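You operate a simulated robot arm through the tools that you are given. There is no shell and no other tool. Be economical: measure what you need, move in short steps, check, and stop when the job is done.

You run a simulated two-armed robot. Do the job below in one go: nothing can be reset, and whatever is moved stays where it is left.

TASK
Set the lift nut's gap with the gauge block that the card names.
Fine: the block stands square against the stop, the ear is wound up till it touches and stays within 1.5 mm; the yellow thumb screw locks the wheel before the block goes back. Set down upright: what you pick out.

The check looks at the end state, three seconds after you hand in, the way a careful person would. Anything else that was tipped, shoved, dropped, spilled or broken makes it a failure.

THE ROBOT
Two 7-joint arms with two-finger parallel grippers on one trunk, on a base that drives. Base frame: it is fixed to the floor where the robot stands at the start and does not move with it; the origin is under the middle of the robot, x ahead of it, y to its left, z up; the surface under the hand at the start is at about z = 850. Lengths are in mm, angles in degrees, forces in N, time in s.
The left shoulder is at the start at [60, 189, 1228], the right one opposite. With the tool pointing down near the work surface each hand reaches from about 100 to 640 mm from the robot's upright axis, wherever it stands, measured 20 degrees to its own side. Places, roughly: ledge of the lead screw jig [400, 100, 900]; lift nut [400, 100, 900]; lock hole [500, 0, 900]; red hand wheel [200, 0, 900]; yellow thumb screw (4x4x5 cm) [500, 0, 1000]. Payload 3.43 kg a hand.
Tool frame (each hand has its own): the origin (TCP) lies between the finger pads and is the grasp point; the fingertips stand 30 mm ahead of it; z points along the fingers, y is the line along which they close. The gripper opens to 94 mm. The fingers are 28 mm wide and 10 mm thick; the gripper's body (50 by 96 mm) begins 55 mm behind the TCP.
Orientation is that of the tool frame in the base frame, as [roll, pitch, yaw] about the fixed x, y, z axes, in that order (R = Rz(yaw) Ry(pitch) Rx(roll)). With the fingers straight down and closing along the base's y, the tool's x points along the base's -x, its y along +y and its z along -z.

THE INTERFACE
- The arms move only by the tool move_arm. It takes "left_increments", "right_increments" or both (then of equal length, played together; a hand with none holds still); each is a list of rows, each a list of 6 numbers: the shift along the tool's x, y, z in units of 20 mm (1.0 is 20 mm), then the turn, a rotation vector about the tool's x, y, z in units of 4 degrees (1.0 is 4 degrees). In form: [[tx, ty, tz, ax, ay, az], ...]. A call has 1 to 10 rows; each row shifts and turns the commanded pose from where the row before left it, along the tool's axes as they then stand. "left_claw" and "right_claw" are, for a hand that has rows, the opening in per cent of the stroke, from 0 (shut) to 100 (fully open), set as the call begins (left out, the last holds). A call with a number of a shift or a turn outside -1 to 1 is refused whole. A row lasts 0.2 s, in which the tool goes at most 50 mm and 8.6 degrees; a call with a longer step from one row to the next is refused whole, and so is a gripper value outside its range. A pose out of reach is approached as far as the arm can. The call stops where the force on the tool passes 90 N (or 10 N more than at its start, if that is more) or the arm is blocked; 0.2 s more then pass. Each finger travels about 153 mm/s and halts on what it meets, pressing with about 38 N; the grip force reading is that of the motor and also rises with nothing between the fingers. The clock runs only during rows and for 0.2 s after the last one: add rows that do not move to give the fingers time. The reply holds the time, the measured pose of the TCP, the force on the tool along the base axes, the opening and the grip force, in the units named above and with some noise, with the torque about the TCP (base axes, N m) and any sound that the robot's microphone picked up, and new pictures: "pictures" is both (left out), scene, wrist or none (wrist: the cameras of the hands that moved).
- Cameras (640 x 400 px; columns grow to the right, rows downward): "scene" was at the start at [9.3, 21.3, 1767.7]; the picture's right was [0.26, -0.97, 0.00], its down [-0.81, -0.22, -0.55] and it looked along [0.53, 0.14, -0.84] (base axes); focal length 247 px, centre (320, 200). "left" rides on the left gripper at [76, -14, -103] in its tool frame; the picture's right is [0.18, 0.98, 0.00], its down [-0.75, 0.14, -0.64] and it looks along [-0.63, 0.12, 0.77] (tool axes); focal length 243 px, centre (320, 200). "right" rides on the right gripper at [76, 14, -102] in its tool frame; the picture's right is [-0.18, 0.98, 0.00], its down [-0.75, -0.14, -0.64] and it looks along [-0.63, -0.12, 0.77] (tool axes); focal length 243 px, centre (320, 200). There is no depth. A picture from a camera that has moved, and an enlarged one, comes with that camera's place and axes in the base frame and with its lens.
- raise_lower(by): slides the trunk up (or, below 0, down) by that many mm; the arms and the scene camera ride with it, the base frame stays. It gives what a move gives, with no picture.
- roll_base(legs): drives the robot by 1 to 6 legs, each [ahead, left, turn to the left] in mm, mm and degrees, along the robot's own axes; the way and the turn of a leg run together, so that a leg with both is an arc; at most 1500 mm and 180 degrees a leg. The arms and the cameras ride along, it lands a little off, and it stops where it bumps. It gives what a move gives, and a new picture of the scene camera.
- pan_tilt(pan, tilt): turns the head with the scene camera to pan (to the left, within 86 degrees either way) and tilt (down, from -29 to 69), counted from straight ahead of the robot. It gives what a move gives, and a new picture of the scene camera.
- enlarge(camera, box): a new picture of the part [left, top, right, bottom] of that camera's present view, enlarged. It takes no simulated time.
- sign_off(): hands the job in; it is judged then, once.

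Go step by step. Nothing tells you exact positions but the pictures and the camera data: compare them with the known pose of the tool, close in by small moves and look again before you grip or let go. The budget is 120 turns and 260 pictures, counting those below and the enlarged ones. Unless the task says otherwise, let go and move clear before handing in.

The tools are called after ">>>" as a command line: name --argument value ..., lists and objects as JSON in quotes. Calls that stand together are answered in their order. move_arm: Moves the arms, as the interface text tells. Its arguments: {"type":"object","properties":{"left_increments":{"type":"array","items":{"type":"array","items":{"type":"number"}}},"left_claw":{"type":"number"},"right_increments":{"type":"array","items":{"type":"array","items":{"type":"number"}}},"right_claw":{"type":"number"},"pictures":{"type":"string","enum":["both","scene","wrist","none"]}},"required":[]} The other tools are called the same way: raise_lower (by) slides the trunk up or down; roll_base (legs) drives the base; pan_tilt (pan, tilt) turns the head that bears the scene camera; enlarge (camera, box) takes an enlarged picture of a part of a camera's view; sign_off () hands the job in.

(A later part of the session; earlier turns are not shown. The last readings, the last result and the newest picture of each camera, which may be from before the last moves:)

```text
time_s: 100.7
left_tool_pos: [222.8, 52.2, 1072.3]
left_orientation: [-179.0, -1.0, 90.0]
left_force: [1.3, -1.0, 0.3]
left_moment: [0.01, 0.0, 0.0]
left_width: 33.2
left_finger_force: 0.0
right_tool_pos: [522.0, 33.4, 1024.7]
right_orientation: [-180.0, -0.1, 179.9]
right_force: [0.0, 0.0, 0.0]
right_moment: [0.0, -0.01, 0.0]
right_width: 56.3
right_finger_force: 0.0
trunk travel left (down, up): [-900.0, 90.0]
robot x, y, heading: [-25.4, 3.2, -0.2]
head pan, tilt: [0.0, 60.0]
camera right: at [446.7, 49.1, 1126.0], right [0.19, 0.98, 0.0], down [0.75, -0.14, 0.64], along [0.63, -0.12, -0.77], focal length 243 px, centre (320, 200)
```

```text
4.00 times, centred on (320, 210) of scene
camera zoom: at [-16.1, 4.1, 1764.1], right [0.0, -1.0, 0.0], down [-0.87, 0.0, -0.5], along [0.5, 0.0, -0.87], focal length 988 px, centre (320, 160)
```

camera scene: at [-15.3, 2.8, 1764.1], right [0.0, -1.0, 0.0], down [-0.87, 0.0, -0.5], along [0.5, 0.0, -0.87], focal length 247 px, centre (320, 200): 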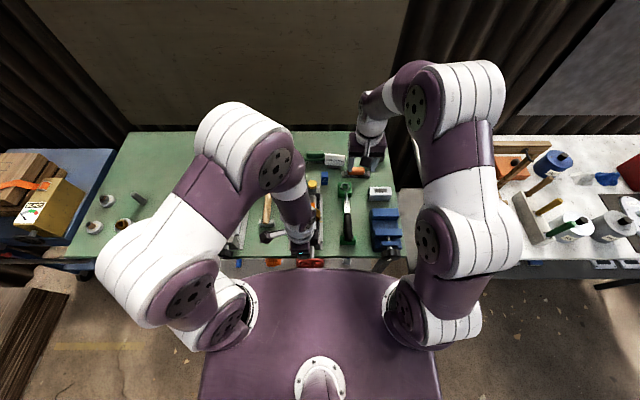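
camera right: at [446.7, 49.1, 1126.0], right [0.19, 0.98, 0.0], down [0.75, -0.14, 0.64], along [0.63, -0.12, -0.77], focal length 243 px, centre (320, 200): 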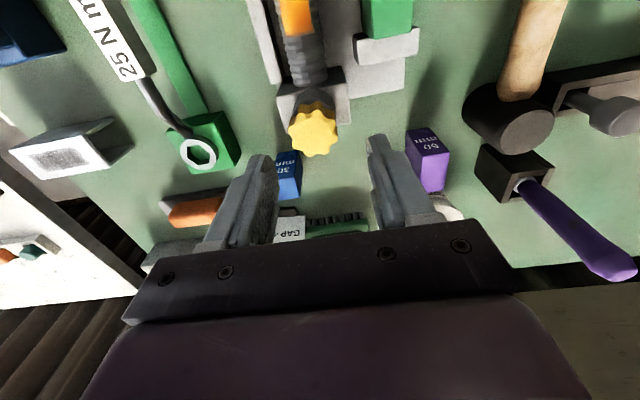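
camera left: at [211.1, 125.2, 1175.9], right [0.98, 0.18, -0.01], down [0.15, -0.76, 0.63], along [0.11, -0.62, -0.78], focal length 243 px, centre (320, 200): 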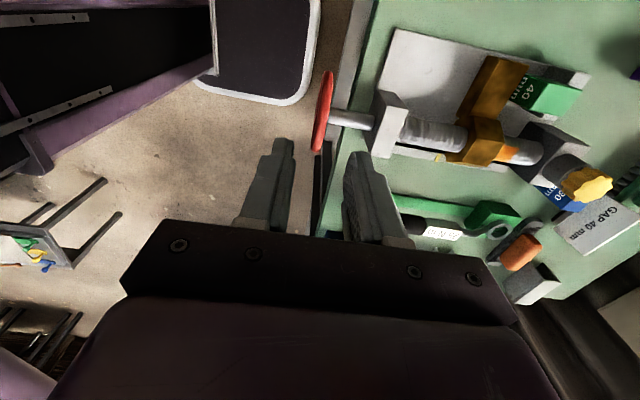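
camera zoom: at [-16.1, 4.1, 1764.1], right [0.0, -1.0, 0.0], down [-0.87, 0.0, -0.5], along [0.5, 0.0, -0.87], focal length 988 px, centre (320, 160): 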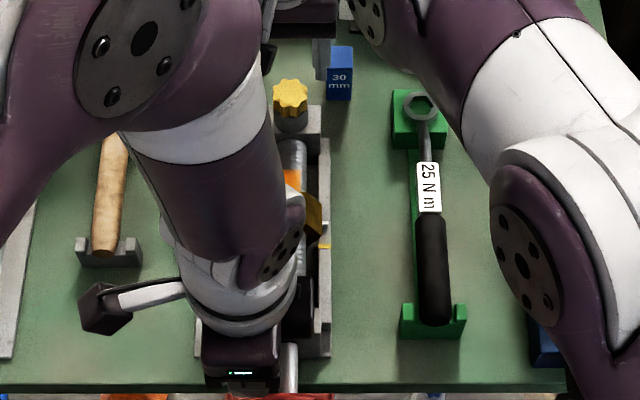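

>>> move_arm --right_increments '[[0.05, -0.11, 0.6, 0, 0, 0], [0, 0, 0.6, 0, 0, 0], [0, 0, 0.6, 0, 0, 0], [0, 0, 0.6, 0, 0, 0], [0, 0, 0.6, 0, 0, 0], [0, 0, 0, 0, 0, 0]]' --right_claw 65 --pictures "wrist"

>>> move_arm --left_increments '[[0.1, 0.15, 0.7, 0, -1, 0], [0, 0, 0.7, 0, -1, 0], [0, 0, 0.7, 0, -1, 0], [0, 0, 0.7, 0, -1, 0], [0, 0, 0.7, 0, -1, 0], [0, 0, 0.7, 0, -1, 0], [0, 0, 0.7, 0, 0, 0], [0, 0, 0.5, 0, 0, 0], [0, 0, 0, 0, 0, 0]]' --pictures "wrist"

```text
time_s: 102.1
left_tool_pos: [222.7, 51.4, 1072.9]
left_orientation: [-179.2, -1.1, 90.1]
left_force: [0.6, 0.4, 0.1]
left_moment: [0.02, -0.02, -0.02]
left_width: 32.7
left_finger_force: 0.0
right_tool_pos: [519.4, 28.3, 965.0]
right_orientation: [-180.0, 0.0, 179.9]
right_force: [-0.6, -0.3, -0.8]
right_moment: [0.01, -0.03, 0.03]
right_width: 61.0
right_finger_force: 0.0
trunk travel left (down, up): [-900.0, 90.0]
robot x, y, heading: [-27.7, -0.6, -0.1]
head pan, tilt: [0.0, 60.0]
camera right: at [444.6, 44.7, 1067.1], right [0.19, 0.98, 0.0], down [0.75, -0.14, 0.64], along [0.63, -0.12, -0.77], focal length 243 px, centre (320, 200)
```

right: 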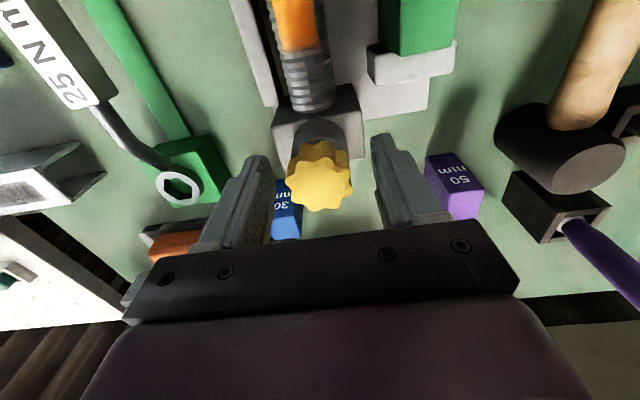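

```text
time_s: 104.1
left_tool_pos: [224.7, 30.6, 965.6]
left_orientation: [-178.9, 23.0, 90.4]
left_force: [-0.1, -0.2, 0.2]
left_moment: [0.04, -0.03, 0.0]
left_width: 32.7
left_finger_force: 0.1
right_tool_pos: [520.2, 29.0, 966.0]
right_orientation: [-180.0, 0.0, 179.9]
right_force: [0.5, -0.2, -0.6]
right_moment: [0.0, 0.01, -0.03]
right_width: 61.0
right_finger_force: 0.1
trunk travel left (down, up): [-900.0, 90.0]
robot x, y, heading: [-24.2, 0.5, -0.0]
head pan, tilt: [0.0, 60.0]
camera left: at [211.8, 140.5, 1031.0], right [0.98, 0.17, -0.09], down [0.16, -0.44, 0.88], along [0.11, -0.88, -0.46], focal length 243 px, centre (320, 200)
```

left: 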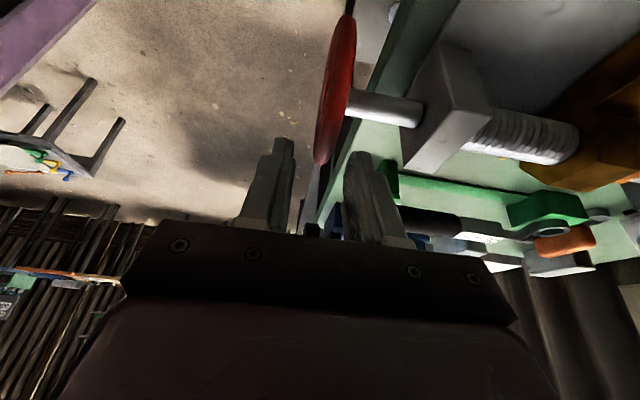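

Knob is between the right fingers. Now the left hand takes the rim and rolls until firm contact again.

>>> move_arm --left_increments '[[0.67, 0.1, 0.18, 0, 0, 0], [0.67, 0, 0.18, 0, 0, 0], [0, 0, 0, 0, 0, 0]]' --pictures "wrist"

>>> move_arm --left_increments '[[0, 0, 0, 0, 0, 0], [0, 0, 0, 0, 0, 0], [-0.192, 0, 0.007, 0, 1, 0], [-0.192, 0, 0.007, 0, 1, 0], [-0.192, 0, 0.007, 0, 1, 0], [-0.192, 0, 0.007, 0, 1, 0], [0, 0, 0, 0, 0, 0]]' --left_claw 0 --pictures "none"

>>> enlarge --camera "scene" --box '[285, 185, 340, 255]'

>>> enlarge --camera "right" --box '[260, 0, 480, 130]'

```text
time_s: 104.9
left_tool_pos: [235.5, 49.4, 953.7]
left_orientation: [-178.7, 22.9, 90.5]
left_force: [0.3, 0.2, 0.5]
left_moment: [0.02, -0.01, 0.0]
left_width: 32.5
left_finger_force: 0.0
left hand out of reach, approached as far as the arm can: row 1, 2
right_tool_pos: [519.2, 29.5, 965.0]
right_orientation: [-180.0, 0.0, 179.9]
right_force: [-0.4, -0.6, 0.6]
right_moment: [0.02, -0.04, 0.03]
right_width: 61.0
right_finger_force: 0.0
trunk travel left (down, up): [-900.0, 90.0]
robot x, y, heading: [-27.0, -2.1, 0.0]
head pan, tilt: [0.0, 60.0]
camera left: at [222.7, 159.2, 1020.0], right [0.98, 0.17, -0.09], down [0.16, -0.44, 0.88], along [0.11, -0.88, -0.46], focal length 243 px, centre (320, 200)
```

left: 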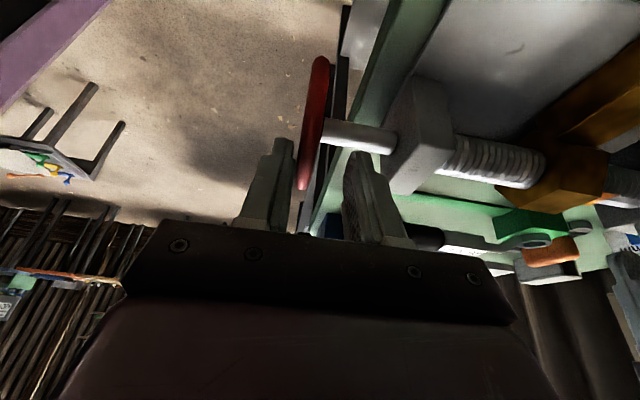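

```text
time_s: 106.5
left_tool_pos: [226.9, 33.7, 960.3]
left_orientation: [-178.7, 6.9, 90.2]
left_force: [-47.8, -14.7, -30.4]
left_moment: [-0.93, 0.65, -0.29]
left_width: 10.9
left_finger_force: 44.7
right_tool_pos: [514.3, 28.1, 968.0]
right_orientation: [179.9, 0.2, 179.9]
right_force: [-0.7, 0.2, -0.1]
right_moment: [-0.01, -0.02, 0.0]
right_width: 61.2
right_finger_force: 0.1
trunk travel left (down, up): [-900.0, 90.0]
robot x, y, heading: [-25.9, 0.8, -0.2]
head pan, tilt: [0.0, 60.0]
```

```text
5.71 times, centred on (312, 220) of scene
camera zoom: at [-26.4, 0.6, 1764.0], right [0.0, -1.0, 0.0], down [-0.86, 0.0, -0.5], along [0.5, 0.0, -0.86], focal length 1412 px, centre (363, 86)
```

zoom: 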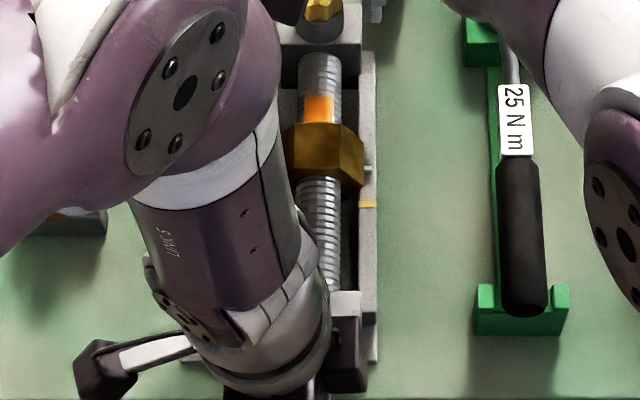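

```text
2.91 times, centred on (370, 65) of right
camera zoom: at [439.3, 43.2, 1069.9], right [0.19, 0.98, 0.0], down [0.75, -0.14, 0.65], along [0.64, -0.12, -0.76], focal length 706 px, centre (174, 593)
```

zoom: 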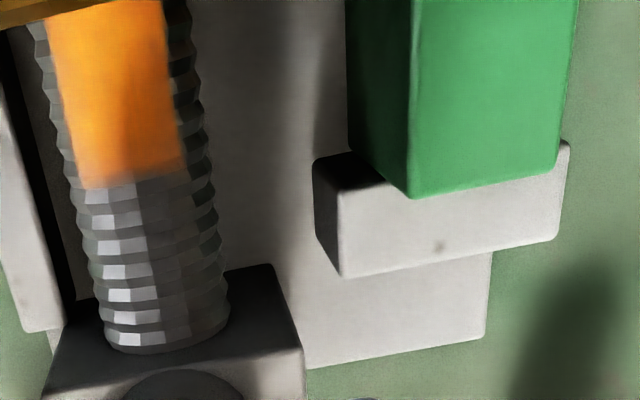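

>>> move_arm --left_increments '[[0, -0.3, 0, 0, 0, 0], [-0.192, 0, 0.007, 0, 1, 0], [-0.192, 0, 0.007, 0, 1, 0], [-0.192, 0, 0.007, 0, 1, 0], [-0.192, 0, 0.007, 0, 1, 0], [0, 0, 0, 0, 0, 0]]' --pictures "none"

>>> enlarge --camera "scene" --box '[305, 195, 335, 225]'

>>> move_arm --left_increments '[[-0.192, 0, 0.007, 0, 1, 0], [-0.192, 0, 0.007, 0, 1, 0], [0, 0, 0, 0, 0, 0]]' --pictures "none"

>>> enlarge --camera "scene" --box '[305, 195, 335, 225]'

```text
time_s: 107.9
left_tool_pos: [226.3, 30.1, 960.2]
left_orientation: [-178.8, -7.5, 91.0]
left_force: [-17.0, -9.0, -7.8]
left_moment: [-0.97, 0.46, -1.15]
left_width: 11.1
left_finger_force: 45.0
right_tool_pos: [523.4, 7.1, 963.4]
right_orientation: [-179.7, -0.2, 176.8]
right_force: [-20.3, 40.6, -10.6]
right_moment: [0.81, 0.54, 0.53]
right_width: 83.5
right_finger_force: 19.3
trunk travel left (down, up): [-900.0, 90.0]
robot x, y, heading: [-25.6, 2.2, 0.3]
head pan, tilt: [0.0, 60.0]
```

```text
13.33 times, centred on (320, 210) of scene
camera zoom: at [-24.0, 10.3, 1763.8], right [0.0, -1.0, 0.0], down [-0.86, 0.0, -0.5], along [0.5, 0.0, -0.86], focal length 3295 px, centre (320, 67)
```

zoom: 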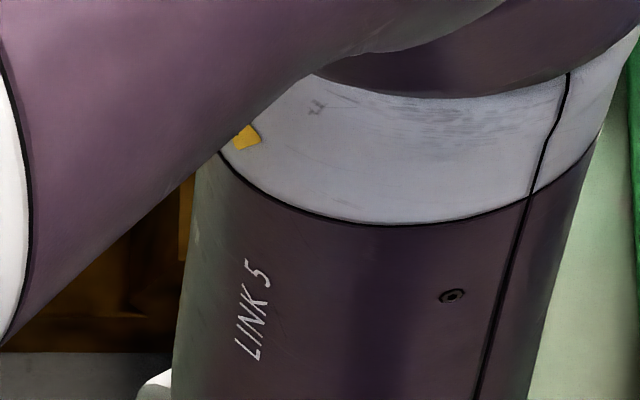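

```text
time_s: 108.2
left_tool_pos: [226.6, 32.7, 962.3]
left_orientation: [-178.4, -8.4, 91.4]
left_force: [-11.3, -11.1, -23.4]
left_moment: [-0.72, 0.22, -1.05]
left_width: 11.1
left_finger_force: 44.9
left hand out of reach, approached as far as the arm can: row 1
right_tool_pos: [525.2, 2.4, 962.7]
right_orientation: [179.6, -0.9, 175.1]
right_force: [-19.5, 50.7, 11.8]
right_moment: [1.54, 1.03, 0.46]
right_width: 89.0
right_finger_force: 24.6
trunk travel left (down, up): [-900.0, 90.0]
robot x, y, heading: [-27.2, 0.8, 0.0]
head pan, tilt: [0.0, 60.0]
stopped in row 1 (right hand): the force on the tool passed its limit at 128 N (the readings are from after the stop); the commanded pose is now the measured one
```

```text
13.33 times, centred on (320, 210) of scene
camera zoom: at [-22.8, 13.2, 1764.4], right [0.01, -1.0, 0.01], down [-0.86, -0.01, -0.5], along [0.5, 0.0, -0.86], focal length 3295 px, centre (320, 67)
```

zoom: 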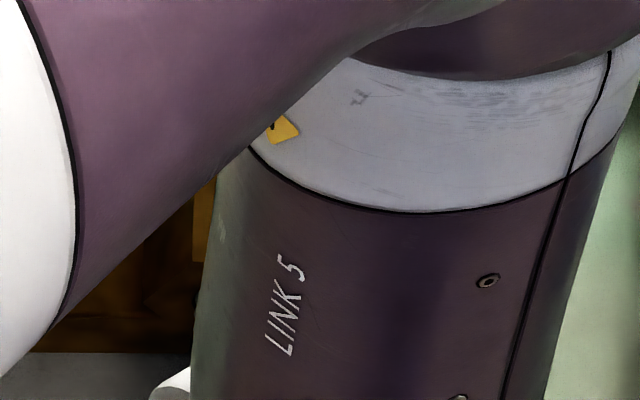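

The left elbow swung into the right arm. I open the left claw and roll the left hand back at once, straddling the rim.

>>> move_arm --left_increments '[[0, 0, 0, 0, 0, 0], [0.2, 0, 0, 0, -1, 0], [0.2, 0, 0, 0, -1, 0], [0.2, 0, 0, 0, -1, 0], [0.2, 0, 0, 0, -1, 0], [0.2, 0, 0, 0, -1, 0], [0.2, 0, 0, 0, -1, 0], [0, 0, 0, 0, 0, 0]]' --left_claw 35

```text
time_s: 110.0
left_tool_pos: [225.8, 52.6, 962.4]
left_orientation: [-177.4, 11.4, 91.8]
left_force: [-0.1, 0.4, -0.4]
left_moment: [-0.01, -0.01, 0.0]
left_width: 32.8
left_finger_force: 0.0
left hand out of reach, approached as far as the arm can: row 7
right_tool_pos: [526.4, 3.0, 963.7]
right_orientation: [179.7, -0.9, 175.1]
right_force: [-10.2, 47.3, 12.8]
right_moment: [1.57, 0.34, 0.07]
right_width: 87.6
right_finger_force: 23.3
trunk travel left (down, up): [-900.0, 90.0]
robot x, y, heading: [-25.2, 0.4, 0.7]
head pan, tilt: [0.0, 60.0]
camera scene: at [-22.0, 14.9, 1764.1], right [0.0, -1.0, 0.01], down [-0.86, -0.01, -0.5], along [0.5, 0.0, -0.86], focal length 247 px, centre (320, 200)
camera left: at [212.9, 146.5, 1048.0], right [0.98, 0.2, -0.08], down [0.19, -0.61, 0.77], along [0.11, -0.77, -0.63], focal length 243 px, centre (320, 200)
```

scene: 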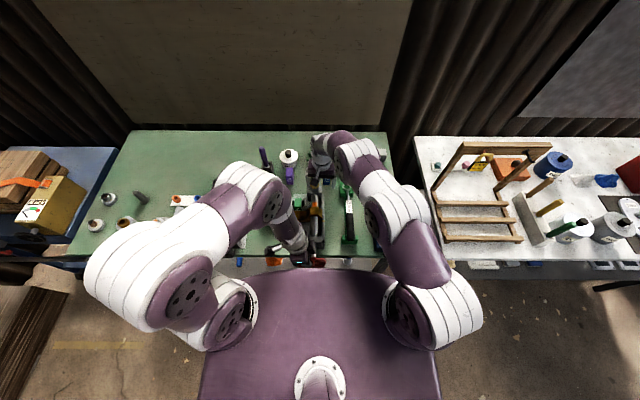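
left: 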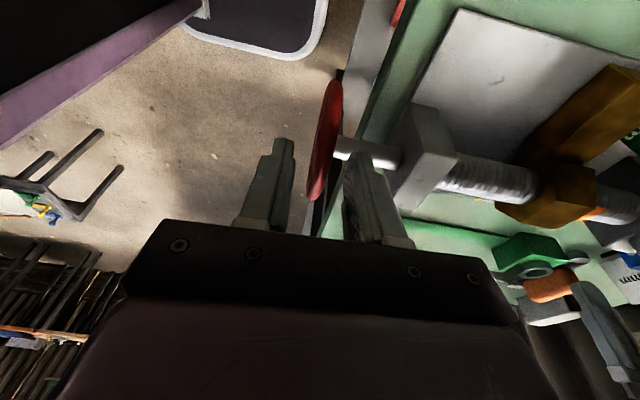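

>>> move_arm --right_increments '[[0.1, 0.45, 0, 0, 0, -0.4], [0.1, 0.45, 0, 0, 0, -0.4], [0.1, 0.45, 0, 0, 0, -0.4], [0, 0, 0, 0, 0, 0]]' --right_claw 65

>>> enlarge --camera "scene" --box '[270, 140, 400, 260]'

```text
time_s: 111.0
left_tool_pos: [227.7, 46.0, 961.5]
left_orientation: [-177.4, 11.0, 91.6]
left_force: [0.0, -0.7, -0.9]
left_moment: [-0.02, -0.01, 0.02]
left_width: 32.9
left_finger_force: 0.1
right_tool_pos: [521.7, 20.4, 959.1]
right_orientation: [179.6, -1.2, 180.0]
right_force: [0.5, 0.3, 0.4]
right_moment: [-0.01, -0.03, 0.01]
right_width: 60.9
right_finger_force: 0.1
trunk travel left (down, up): [-900.0, 90.0]
robot x, y, heading: [-26.6, -0.6, 0.3]
head pan, tilt: [0.0, 60.0]
camera scene: at [-18.2, 3.4, 1763.9], right [0.0, -1.0, 0.0], down [-0.87, 0.0, -0.5], along [0.5, 0.0, -0.87], focal length 247 px, centre (320, 200)
camera right: at [449.4, 35.4, 1063.2], right [0.18, 0.98, 0.0], down [0.77, -0.15, 0.62], along [0.61, -0.11, -0.78], focal length 243 px, centre (320, 200)
```

scene: 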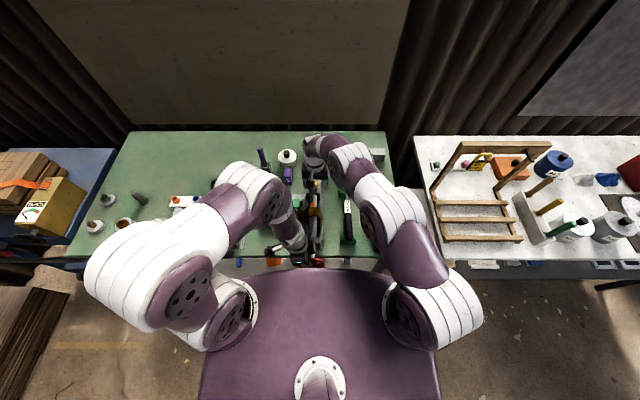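
right: 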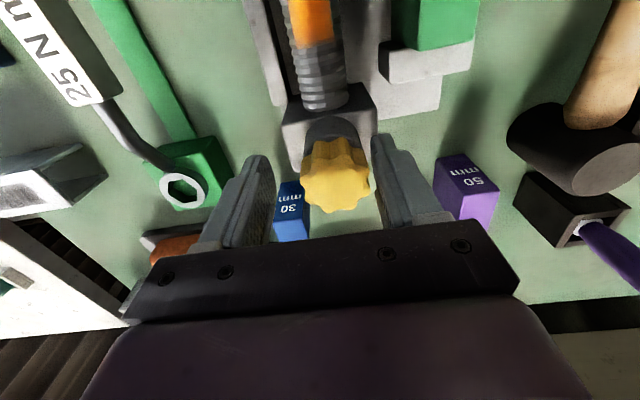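

```text
3.33 times, centred on (335, 200) of scene
camera zoom: at [-18.2, 3.4, 1763.9], right [0.0, -1.0, 0.0], down [-0.87, 0.0, -0.5], along [0.5, 0.0, -0.87], focal length 824 px, centre (270, 200)
```

zoom: 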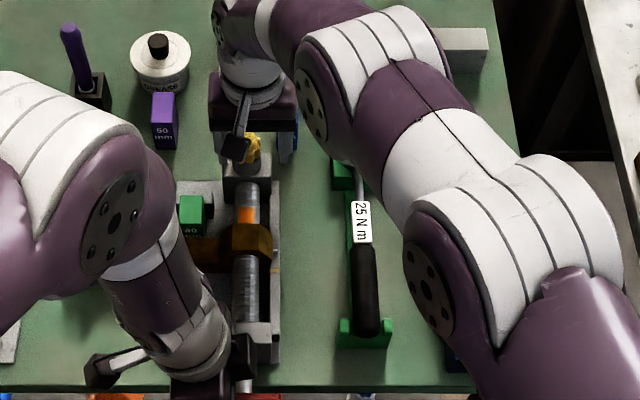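

All items still stand. I recentre the right hand on the knob, and tilt the left hand back to the left so its elbow stays clear.

>>> move_arm --left_increments '[[0, 0, 0, 0, -1, 0], [0, 0, 0, 0, -1, 0], [0, 0, 0, 0, -1, 0], [0, 0, 0, 0, -1, 0], [0, 0, 0, 0, -1, 0], [0, 0, 0, 0, -1, 0], [0, 0, 0, 0, 0, 0]]' --right_increments '[[0, 0.25, -0.2, 0, 0, 0], [0.1, 0.25, -0.15, 0, 0, 0], [0, 0, 0, 0, 0, 0], [0, 0, 0, 0, 0, 0], [0, 0, 0, 0, 0, 0], [0, 0, 0, 0, 0, 0], [0, 0, 0, 0, 0, 0]]' --pictures "wrist"

```text
time_s: 112.7
left_tool_pos: [239.3, 44.2, 968.7]
left_orientation: [-176.5, 34.9, 93.2]
left_force: [-4.1, 2.1, 0.2]
left_moment: [0.06, 0.11, -0.06]
left_width: 35.2
left_finger_force: 2.5
left hand out of reach, approached as far as the arm can: row 5, 6
right_tool_pos: [522.0, 33.6, 967.6]
right_orientation: [179.6, -0.9, 180.0]
right_force: [-0.3, 0.4, 0.2]
right_moment: [0.0, -0.01, -0.01]
right_width: 61.5
right_finger_force: 0.2
trunk travel left (down, up): [-900.0, 90.0]
robot x, y, heading: [-26.5, 1.3, -0.0]
head pan, tilt: [0.0, 60.0]
camera right: at [448.5, 47.4, 1071.8], right [0.18, 0.98, 0.01], down [0.76, -0.15, 0.63], along [0.62, -0.11, -0.78], focal length 243 px, centre (320, 200)
camera left: at [225.2, 164.6, 1009.1], right [0.97, 0.17, -0.16], down [0.2, -0.25, 0.95], along [0.12, -0.95, -0.27], focal length 243 px, centre (320, 200)
```

right: 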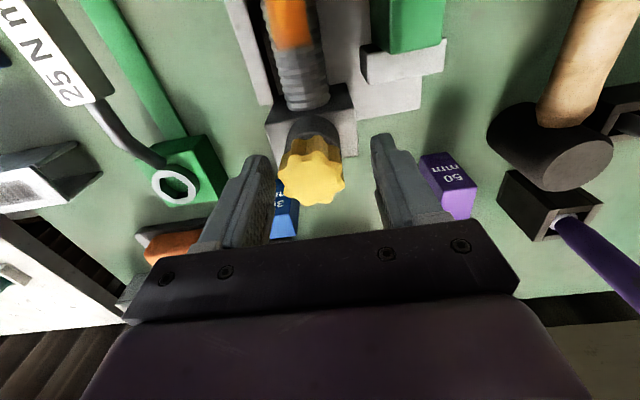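
left: 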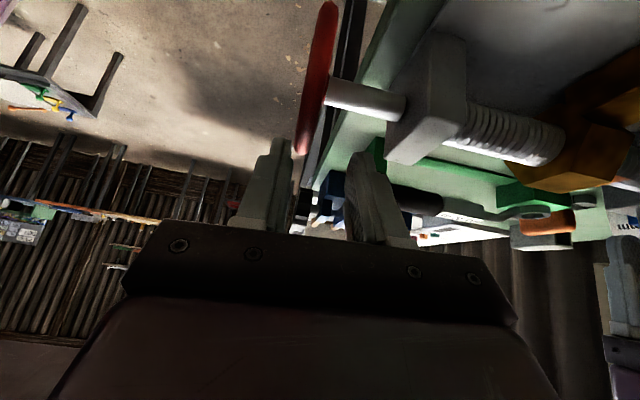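

The left arm is too cramped there. The lead is steep, so a better way is to push the ear itself against the block with the left fingertips while the right hand locks the knob. First I withdraw the left hand from the wheel.

>>> move_arm --left_increments '[[0, -0.3, 0, 0, 0, 0], [0, 0, -1, 0, 0, 0], [0, 0, -1, 0, 0, 0], [0, 0, -1, 0, 0, 0], [0, 0, -1, 0, 0, 0], [0, 0, -1, 0, 0, 0], [0, 0, -0.5, 0, 0, 0], [0, 0, 0, 0, 0, 0]]' --left_claw 40

>>> enlarge --camera "right" --box '[240, 0, 480, 150]'

```text
time_s: 114.5
left_tool_pos: [241.2, 105.1, 1060.7]
left_orientation: [-176.7, 35.0, 93.1]
left_force: [-0.3, -0.3, 0.4]
left_moment: [0.0, 0.03, 0.02]
left_width: 37.6
left_finger_force: 0.0
left hand out of reach, approached as far as the arm can: row 1
right_tool_pos: [522.3, 31.8, 967.2]
right_orientation: [179.5, -1.1, 180.0]
right_force: [-0.3, 0.1, 0.4]
right_moment: [0.02, 0.02, -0.02]
right_width: 61.2
right_finger_force: 0.1
trunk travel left (down, up): [-900.0, 90.0]
robot x, y, heading: [-29.0, 5.3, 0.2]
head pan, tilt: [0.0, 60.0]
camera scene: at [-17.3, 3.9, 1764.1], right [0.0, -1.0, 0.0], down [-0.87, 0.0, -0.5], along [0.5, 0.0, -0.87], focal length 247 px, centre (320, 200)
camera left: at [227.1, 226.7, 1101.6], right [0.97, 0.17, -0.15], down [0.19, -0.25, 0.95], along [0.13, -0.95, -0.27], focal length 243 px, centre (320, 200)
```

scene: 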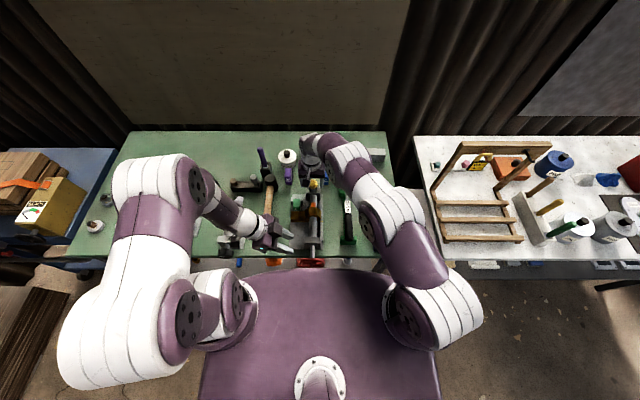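
left: 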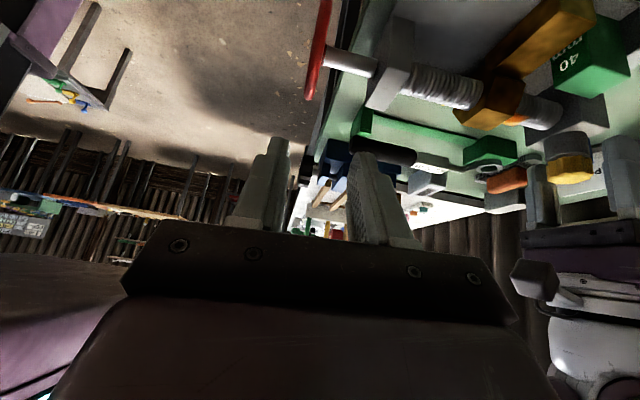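

```text
2.67 times, centred on (360, 75) of right
camera zoom: at [449.3, 47.4, 1071.4], right [0.18, 0.98, 0.01], down [0.77, -0.15, 0.63], along [0.62, -0.11, -0.78], focal length 647 px, centre (213, 533)
```

zoom: 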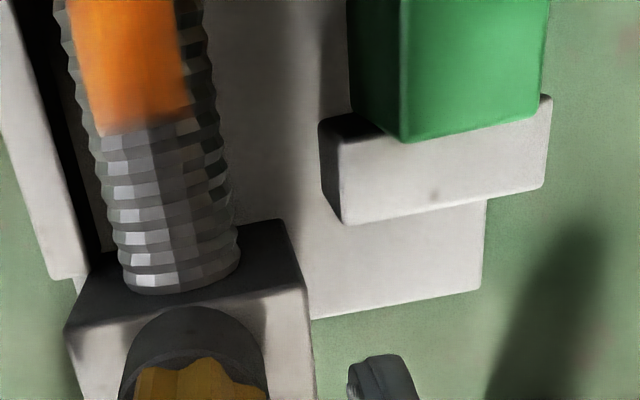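

Now the left camera shows ear and block from the left side. I enlarge it.

>>> enlarge --camera "left" --box '[460, 0, 640, 140]'

>>> enlarge --camera "scene" --box '[275, 175, 335, 235]'

```text
2.86 times, centred on (550, 70) of left
camera zoom: at [227.1, 226.7, 1101.6], right [0.97, 0.17, -0.15], down [0.19, -0.25, 0.95], along [0.13, -0.95, -0.27], focal length 693 px, centre (-337, 571)
```

zoom: 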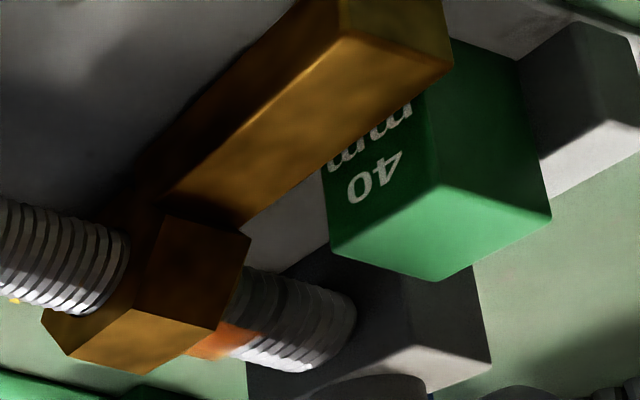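

```text
6.67 times, centred on (305, 205) of scene
camera zoom: at [-17.3, 3.9, 1764.1], right [0.0, -1.0, 0.0], down [-0.87, 0.0, -0.5], along [0.5, 0.0, -0.87], focal length 1647 px, centre (420, 167)
```

zoom: 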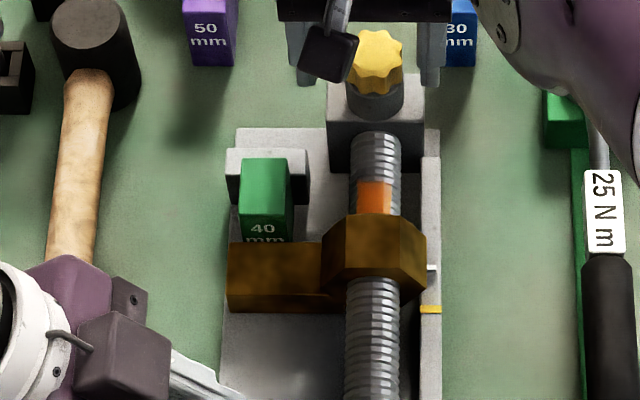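

Left fingers closed, I move them over the ledge behind the ear, tilted, staying clear of the bearing.

>>> move_arm --left_increments '[[0, 1, 0, 0, 0, 0.75], [0, 1, 0, 0, 0, 0], [0, 1, 0, 0, 0, 0], [0, 1, 0, 0, 0, 0], [0, 1, 0, 0, 0, 0], [0, 1, 0, 0, 0, 0], [0.3, 0.5, 0.3, 0, 0, 0], [0.6, 0, 0.8, 0, 0, 0], [0.6, 0, 0.8, 0, 0, 0], [0, 0, 0, 0, 0, 0]]' --left_claw 0

>>> enlarge --camera "scene" --box '[265, 165, 345, 245]'

```text
time_s: 116.7
left_tool_pos: [370.7, 107.4, 1008.9]
left_orientation: [-178.7, 35.0, 89.4]
left_force: [0.6, 0.6, 0.3]
left_moment: [-0.04, 0.02, 0.04]
left_width: 0.1
left_finger_force: 33.1
right_tool_pos: [522.0, 33.0, 968.6]
right_orientation: [179.5, -1.0, -179.8]
right_force: [0.5, 0.0, -0.7]
right_moment: [0.01, 0.02, 0.0]
right_width: 60.9
right_finger_force: 0.0
trunk travel left (down, up): [-900.0, 90.0]
robot x, y, heading: [-23.3, 1.4, 0.3]
head pan, tilt: [0.0, 60.0]
camera scene: at [-17.7, 3.8, 1764.1], right [0.0, -1.0, 0.0], down [-0.87, 0.0, -0.5], along [0.5, 0.0, -0.87], focal length 247 px, centre (320, 200)
camera left: at [360.2, 228.6, 1049.7], right [0.98, 0.13, -0.12], down [0.15, -0.25, 0.96], along [0.09, -0.96, -0.27], focal length 243 px, centre (320, 200)
```

scene: 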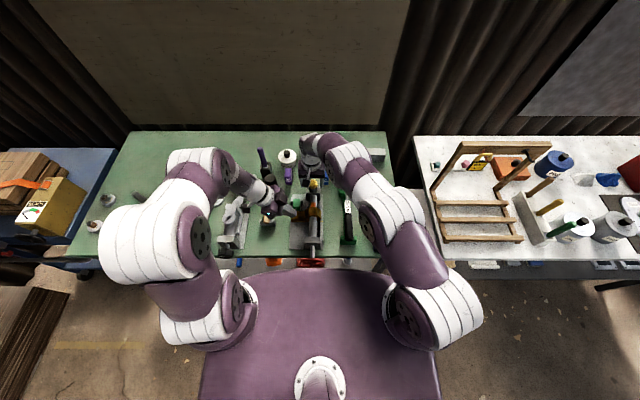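
left: 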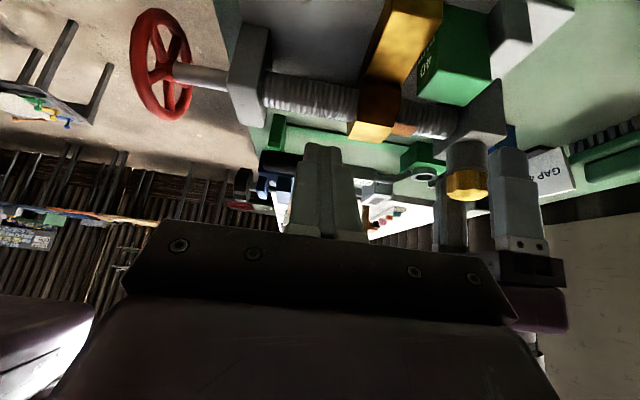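

```text
5.00 times, centred on (305, 205) of scene
camera zoom: at [-17.7, 3.8, 1764.1], right [0.0, -1.0, 0.0], down [-0.87, 0.0, -0.5], along [0.5, 0.0, -0.87], focal length 1236 px, centre (395, 175)
```

zoom: 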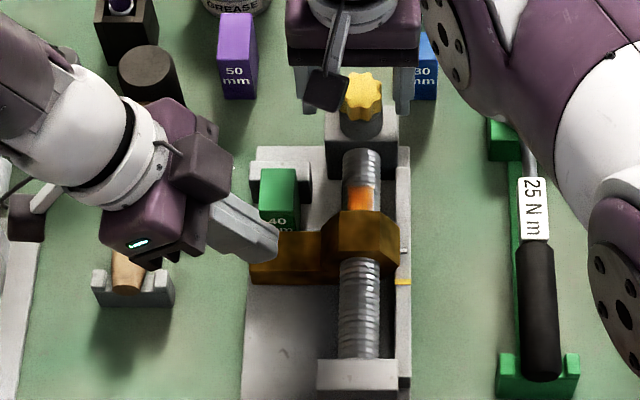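

Clear side view. I reduce the tilt to 15° and descend behind the ear.

>>> enlarge --camera "left" --box '[340, 0, 540, 125]'

>>> move_arm --left_increments '[[0, 0, 0, 0, 1, 0], [0, 0, 0, 0, 1, 0], [0, 0, 0, 0, 1, 0], [0, 0, 0, 0, 1, 0], [0, 0, 0, 0, 1, 0], [0.2, 0, 0.9, 0, 0, 0], [0.2, 0, 0.9, 0, 0, 0], [0.2, 0, 0.9, 0, 0, 0], [0, 0, 0, 0, 0, 0]]'

>>> enlarge --camera "scene" --box '[265, 165, 345, 245]'

```text
3.20 times, centred on (440, 62) of left
camera zoom: at [360.2, 228.6, 1049.7], right [0.98, 0.13, -0.12], down [0.15, -0.25, 0.96], along [0.09, -0.96, -0.27], focal length 776 px, centre (-64, 640)
```

zoom: 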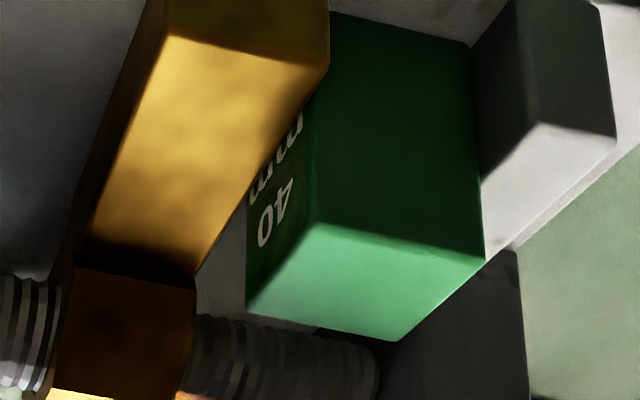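

```text
time_s: 118.7
left_tool_pos: [372.5, 105.9, 954.6]
left_orientation: [-179.0, 15.2, 89.0]
left_force: [0.0, 0.3, 0.5]
left_moment: [-0.04, 0.0, -0.01]
left_width: 0.0
left_finger_force: 32.7
right_tool_pos: [523.0, 33.8, 967.7]
right_orientation: [179.4, -1.1, 180.0]
right_force: [0.1, -0.3, -0.8]
right_moment: [-0.02, 0.0, -0.02]
right_width: 61.0
right_finger_force: 0.0
trunk travel left (down, up): [-900.0, 90.0]
robot x, y, heading: [-24.2, 0.6, 0.1]
head pan, tilt: [0.0, 60.0]
camera scene: at [-17.5, 4.0, 1764.1], right [0.0, -1.0, 0.0], down [-0.87, 0.0, -0.5], along [0.5, 0.0, -0.87], focal length 247 px, centre (320, 200)
camera left: at [360.9, 205.8, 1033.4], right [0.99, 0.16, -0.06], down [0.14, -0.56, 0.81], along [0.09, -0.81, -0.58], focal length 243 px, centre (320, 200)
```

scene: 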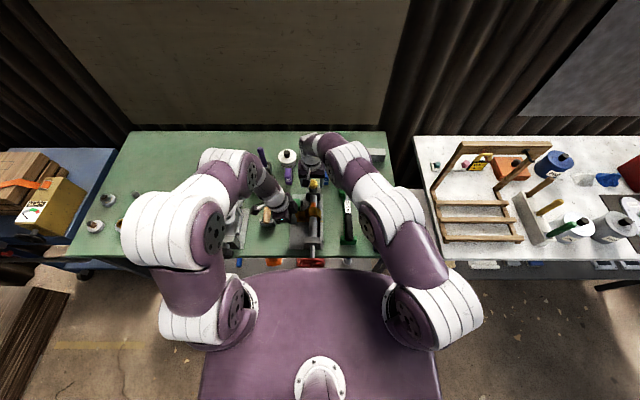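
left: 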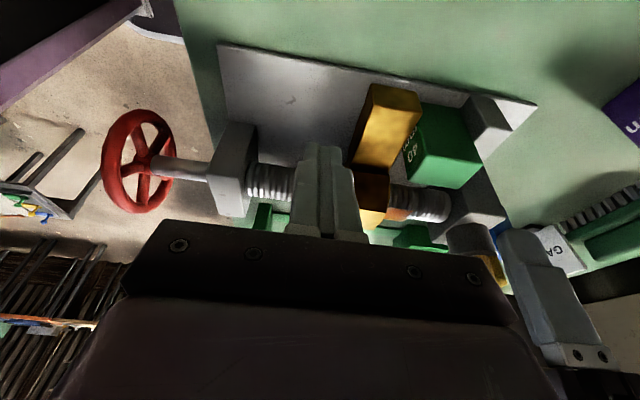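

```text
5.00 times, centred on (305, 205) of scene
camera zoom: at [-17.5, 4.0, 1764.1], right [0.0, -1.0, 0.0], down [-0.87, 0.0, -0.5], along [0.5, 0.0, -0.87], focal length 1236 px, centre (395, 175)
```

zoom: 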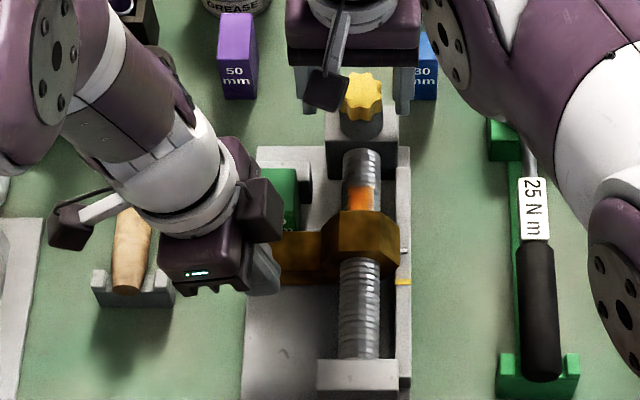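

>>> move_arm --left_increments '[[0.13, 0, 0.64, 0, 0, 0], [0.13, 0, 0.64, 0, 0, 0], [0.13, 0, 0.64, 0, 0, 0], [0.13, 0, 0.6, 0, 0, 0], [0, 0, 0, 0, 0, 0]]' --pictures "wrist"

>>> enlarge --camera "scene" --box '[275, 175, 335, 225]'

>>> enlarge --camera "left" --box '[280, 40, 520, 190]'

```text
time_s: 119.8
left_tool_pos: [367.9, 101.9, 903.5]
left_orientation: [-178.9, 15.1, 89.0]
left_force: [0.1, 0.1, 0.6]
left_moment: [0.01, -0.03, -0.02]
left_width: 0.0
left_finger_force: 33.0
right_tool_pos: [522.6, 32.8, 967.8]
right_orientation: [179.5, -1.0, 179.9]
right_force: [-0.7, -0.6, -0.5]
right_moment: [0.0, -0.03, 0.0]
right_width: 60.8
right_finger_force: 0.1
trunk travel left (down, up): [-900.0, 90.0]
robot x, y, heading: [-27.6, 0.2, 0.1]
head pan, tilt: [0.0, 60.0]
camera left: at [358.6, 201.5, 982.9], right [0.99, 0.16, -0.06], down [0.14, -0.56, 0.81], along [0.09, -0.81, -0.58], focal length 243 px, centre (320, 200)
```

left: 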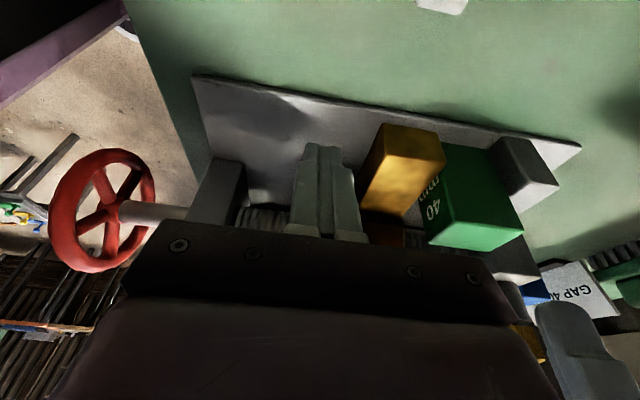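

```text
8.00 times, centred on (305, 200) of scene
camera zoom: at [-17.6, 3.9, 1764.1], right [0.0, -1.0, 0.0], down [-0.87, 0.0, -0.5], along [0.5, 0.0, -0.87], focal length 1977 px, centre (440, 200)
```

zoom: 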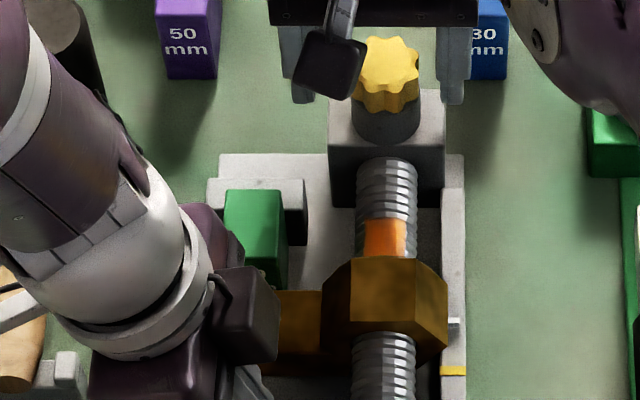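

```text
2.67 times, centred on (400, 115) of left
camera zoom: at [358.6, 201.5, 982.9], right [0.99, 0.16, -0.06], down [0.14, -0.56, 0.81], along [0.09, -0.81, -0.58], focal length 647 px, centre (107, 427)
```

zoom: 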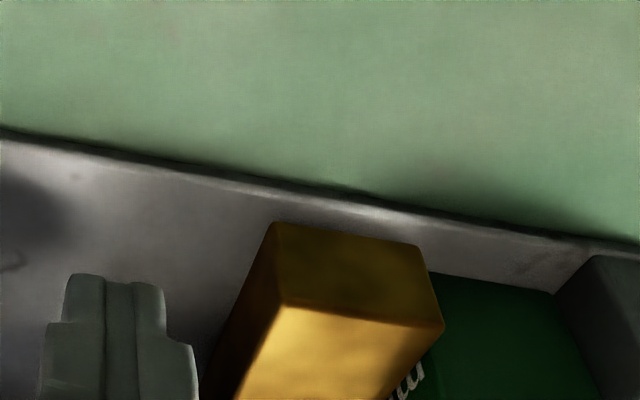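

I push toward +x in small steps, watching for contact with the ear.

>>> move_arm --left_increments '[[0, 0.2, 0, 0, 0, 0], [0, 0.2, 0, 0, 0, 0], [0, 0.1, 0, 0, 0, 0], [0, 0.1, 0, 0, 0, 0], [0, 0.1, 0, 0, 0, 0], [0, 0, 0, 0, 0, 0]]' --pictures "none"

>>> move_arm --left_increments '[[0, 0.1, 0, 0, 0, 0], [0, 0.1, 0, 0, 0, 0], [0, 0.1, 0, 0, 0, 0], [0, 0, 0, 0, 0, 0]]' --pictures "wrist"

>>> enlarge --camera "scene" --box '[275, 175, 335, 225]'

```text
time_s: 121.2
left_tool_pos: [383.0, 102.7, 904.3]
left_orientation: [-179.1, 15.0, 89.0]
left_force: [-0.4, -0.2, -0.2]
left_moment: [0.04, -0.03, 0.03]
left_width: 0.0
left_finger_force: 32.8
right_tool_pos: [522.6, 32.9, 969.4]
right_orientation: [179.5, -1.1, 179.9]
right_force: [-0.2, 0.5, 0.0]
right_moment: [-0.01, 0.0, -0.01]
right_width: 61.1
right_finger_force: 0.1
trunk travel left (down, up): [-900.0, 90.0]
robot x, y, heading: [-27.9, 0.6, 0.2]
head pan, tilt: [0.0, 60.0]
```

```text
time_s: 122.2
left_tool_pos: [388.3, 101.4, 903.2]
left_orientation: [-179.1, 15.1, 89.1]
left_force: [0.2, -0.3, -0.3]
left_moment: [0.01, 0.01, 0.04]
left_width: 0.2
left_finger_force: 32.5
right_tool_pos: [521.0, 32.6, 967.4]
right_orientation: [179.6, -1.1, -180.0]
right_force: [-0.9, 0.4, -0.4]
right_moment: [-0.01, 0.01, 0.01]
right_width: 61.1
right_finger_force: 0.0
trunk travel left (down, up): [-900.0, 90.0]
robot x, y, heading: [-20.5, 2.8, 0.1]
head pan, tilt: [0.0, 60.0]
camera left: at [378.8, 201.0, 982.1], right [0.99, 0.16, -0.06], down [0.14, -0.56, 0.81], along [0.09, -0.81, -0.58], focal length 243 px, centre (320, 200)
```

left: 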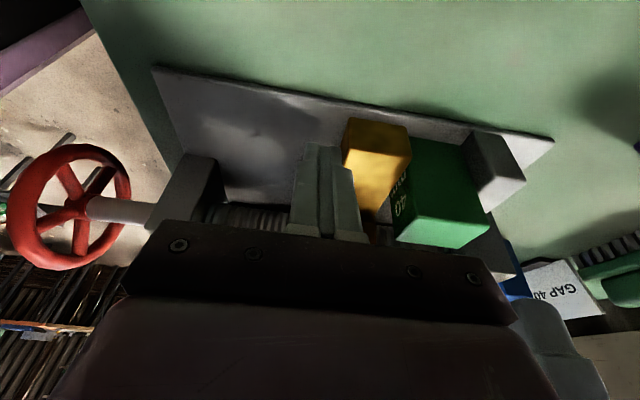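

```text
8.00 times, centred on (305, 200) of scene
camera zoom: at [-17.4, 3.9, 1764.1], right [0.0, -1.0, 0.0], down [-0.87, 0.0, -0.5], along [0.5, 0.0, -0.87], focal length 1977 px, centre (440, 200)
```

zoom: 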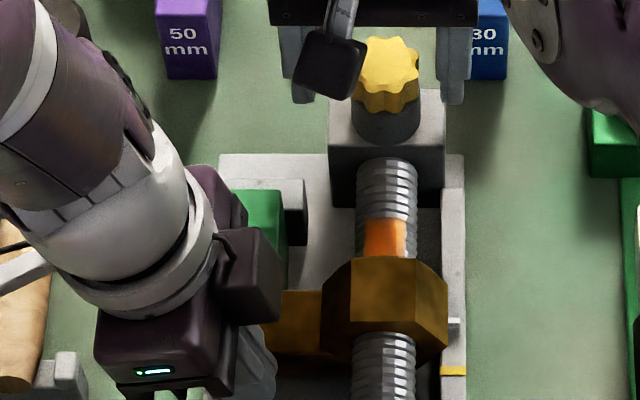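

>>> move_arm --left_increments '[[0, 0.1, 0, 0, 0, 0], [0, 0.1, 0, 0, 0, 0], [0, 0, 0, 0, 0, 0]]' --pictures "none"

>>> move_arm --left_increments '[[0, 0.1, 0, 0, 0, 0], [0, 0.1, 0, 0, 0, 0], [0, 0, 0, 0, 0, 0]]' --pictures "wrist"

>>> enlarge --camera "scene" --box '[275, 175, 335, 225]'

```text
time_s: 123.0
left_tool_pos: [392.1, 101.0, 902.2]
left_orientation: [-178.8, 15.0, 89.0]
left_force: [-9.1, -1.4, 1.8]
left_moment: [0.02, 0.14, 0.04]
left_width: 0.2
left_finger_force: 33.6
right_tool_pos: [520.7, 32.7, 968.8]
right_orientation: [179.6, -1.0, 180.0]
right_force: [0.2, 0.0, -0.3]
right_moment: [-0.04, -0.02, 0.01]
right_width: 61.1
right_finger_force: 0.1
trunk travel left (down, up): [-900.0, 90.0]
robot x, y, heading: [-25.2, -1.5, 0.4]
head pan, tilt: [0.0, 60.0]
```

```text
time_s: 123.8
left_tool_pos: [392.1, 100.1, 901.3]
left_orientation: [-178.8, 15.2, 89.0]
left_force: [-25.6, -0.6, -0.1]
left_moment: [-0.01, 0.41, 0.22]
left_width: 0.0
left_finger_force: 33.7
right_tool_pos: [520.7, 32.0, 969.5]
right_orientation: [179.5, -0.9, 179.9]
right_force: [0.2, -0.4, -0.8]
right_moment: [-0.01, -0.01, -0.02]
right_width: 61.2
right_finger_force: 0.1
trunk travel left (down, up): [-900.0, 90.0]
robot x, y, heading: [-26.2, -1.2, -0.1]
head pan, tilt: [0.0, 60.0]
camera left: at [382.0, 201.1, 981.9], right [0.99, 0.16, -0.07], down [0.14, -0.56, 0.81], along [0.09, -0.81, -0.58], focal length 243 px, centre (320, 200)
```

left: 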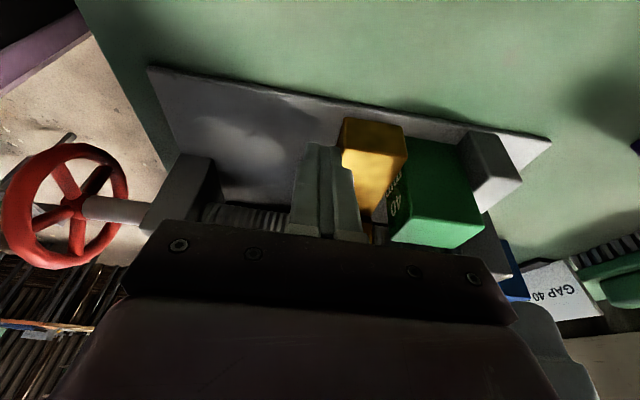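

```text
8.00 times, centred on (305, 200) of scene
camera zoom: at [-23.1, 3.9, 1764.0], right [0.0, -1.0, 0.0], down [-0.86, 0.0, -0.5], along [0.5, 0.0, -0.86], focal length 1977 px, centre (440, 200)
```

zoom: 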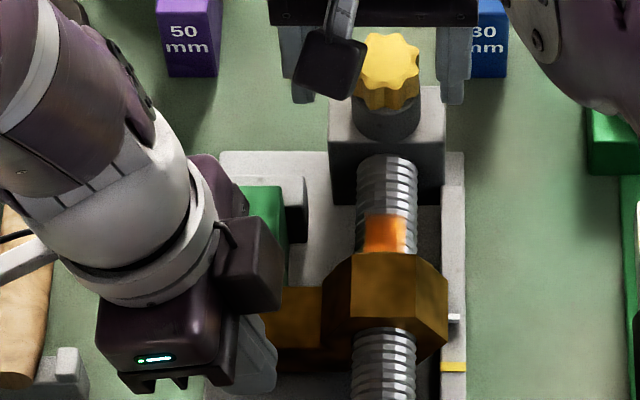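

Contact with the ear at −25 N. I push a bit more and see if the ear moves.

>>> move_arm --left_increments '[[0, 0.1, 0, 0, 0, 0], [0, 0.1, 0, 0, 0, 0], [0, 0.1, 0, 0, 0, 0], [0, 0, 0, 0, 0, 0]]' --pictures "none"

>>> enlarge --camera "scene" --box '[295, 190, 335, 220]'

>>> move_arm --left_increments '[[0, 0.1, 0, 0, 0, 0], [0, 0.1, 0, 0, 0, 0], [0, 0.1, 0, 0, 0, 0], [0, 0, 0, 0, 0, 0]]' --pictures "none"

>>> enlarge --camera "scene" --box '[295, 190, 335, 220]'

```text
time_s: 124.8
left_tool_pos: [392.8, 100.7, 901.5]
left_orientation: [-178.4, 15.2, 89.1]
left_force: [-44.0, -0.3, -3.8]
left_moment: [-0.03, 0.81, 0.38]
left_width: 0.0
left_finger_force: 32.9
right_tool_pos: [516.9, 33.0, 971.6]
right_orientation: [179.5, -0.7, 180.0]
right_force: [0.7, -0.1, 0.2]
right_moment: [0.0, 0.02, 0.01]
right_width: 61.4
right_finger_force: 0.1
trunk travel left (down, up): [-900.0, 90.0]
robot x, y, heading: [-27.6, -1.1, -0.0]
head pan, tilt: [0.0, 60.0]
```

```text
13.33 times, centred on (315, 205) of scene
camera zoom: at [-26.8, 4.0, 1764.0], right [0.0, -1.0, 0.0], down [-0.86, 0.0, -0.5], along [0.5, 0.0, -0.86], focal length 3295 px, centre (387, 133)
```

zoom: 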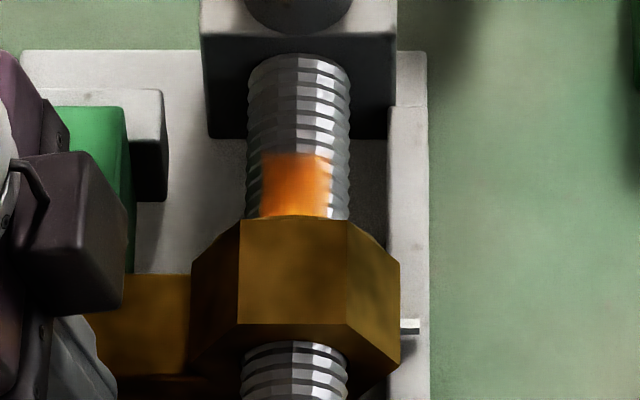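

```text
time_s: 125.8
left_tool_pos: [391.8, 101.5, 902.6]
left_orientation: [-178.0, 15.2, 89.1]
left_force: [-58.0, 0.2, 6.8]
left_moment: [0.05, 0.93, 0.5]
left_width: 0.0
left_finger_force: 32.6
right_tool_pos: [515.6, 32.0, 972.5]
right_orientation: [179.5, -0.7, -180.0]
right_force: [-0.1, 0.7, -0.1]
right_moment: [0.0, -0.03, -0.02]
right_width: 61.2
right_finger_force: 0.0
trunk travel left (down, up): [-900.0, 90.0]
robot x, y, heading: [-23.2, -0.8, 0.3]
head pan, tilt: [0.0, 60.0]
```

```text
13.33 times, centred on (315, 205) of scene
camera zoom: at [-31.7, 3.7, 1764.2], right [0.0, -1.0, 0.0], down [-0.86, 0.0, -0.51], along [0.51, 0.0, -0.86], focal length 3295 px, centre (387, 133)
```

zoom: 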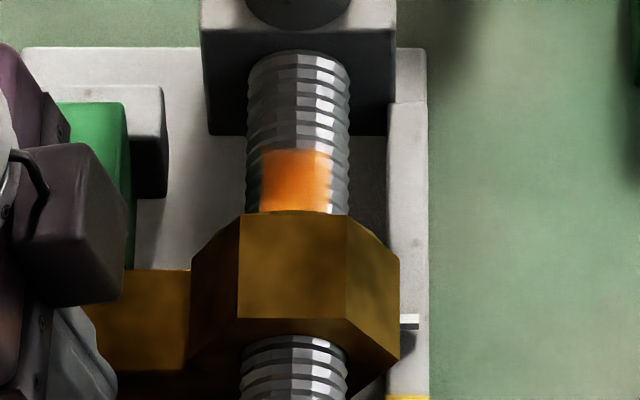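

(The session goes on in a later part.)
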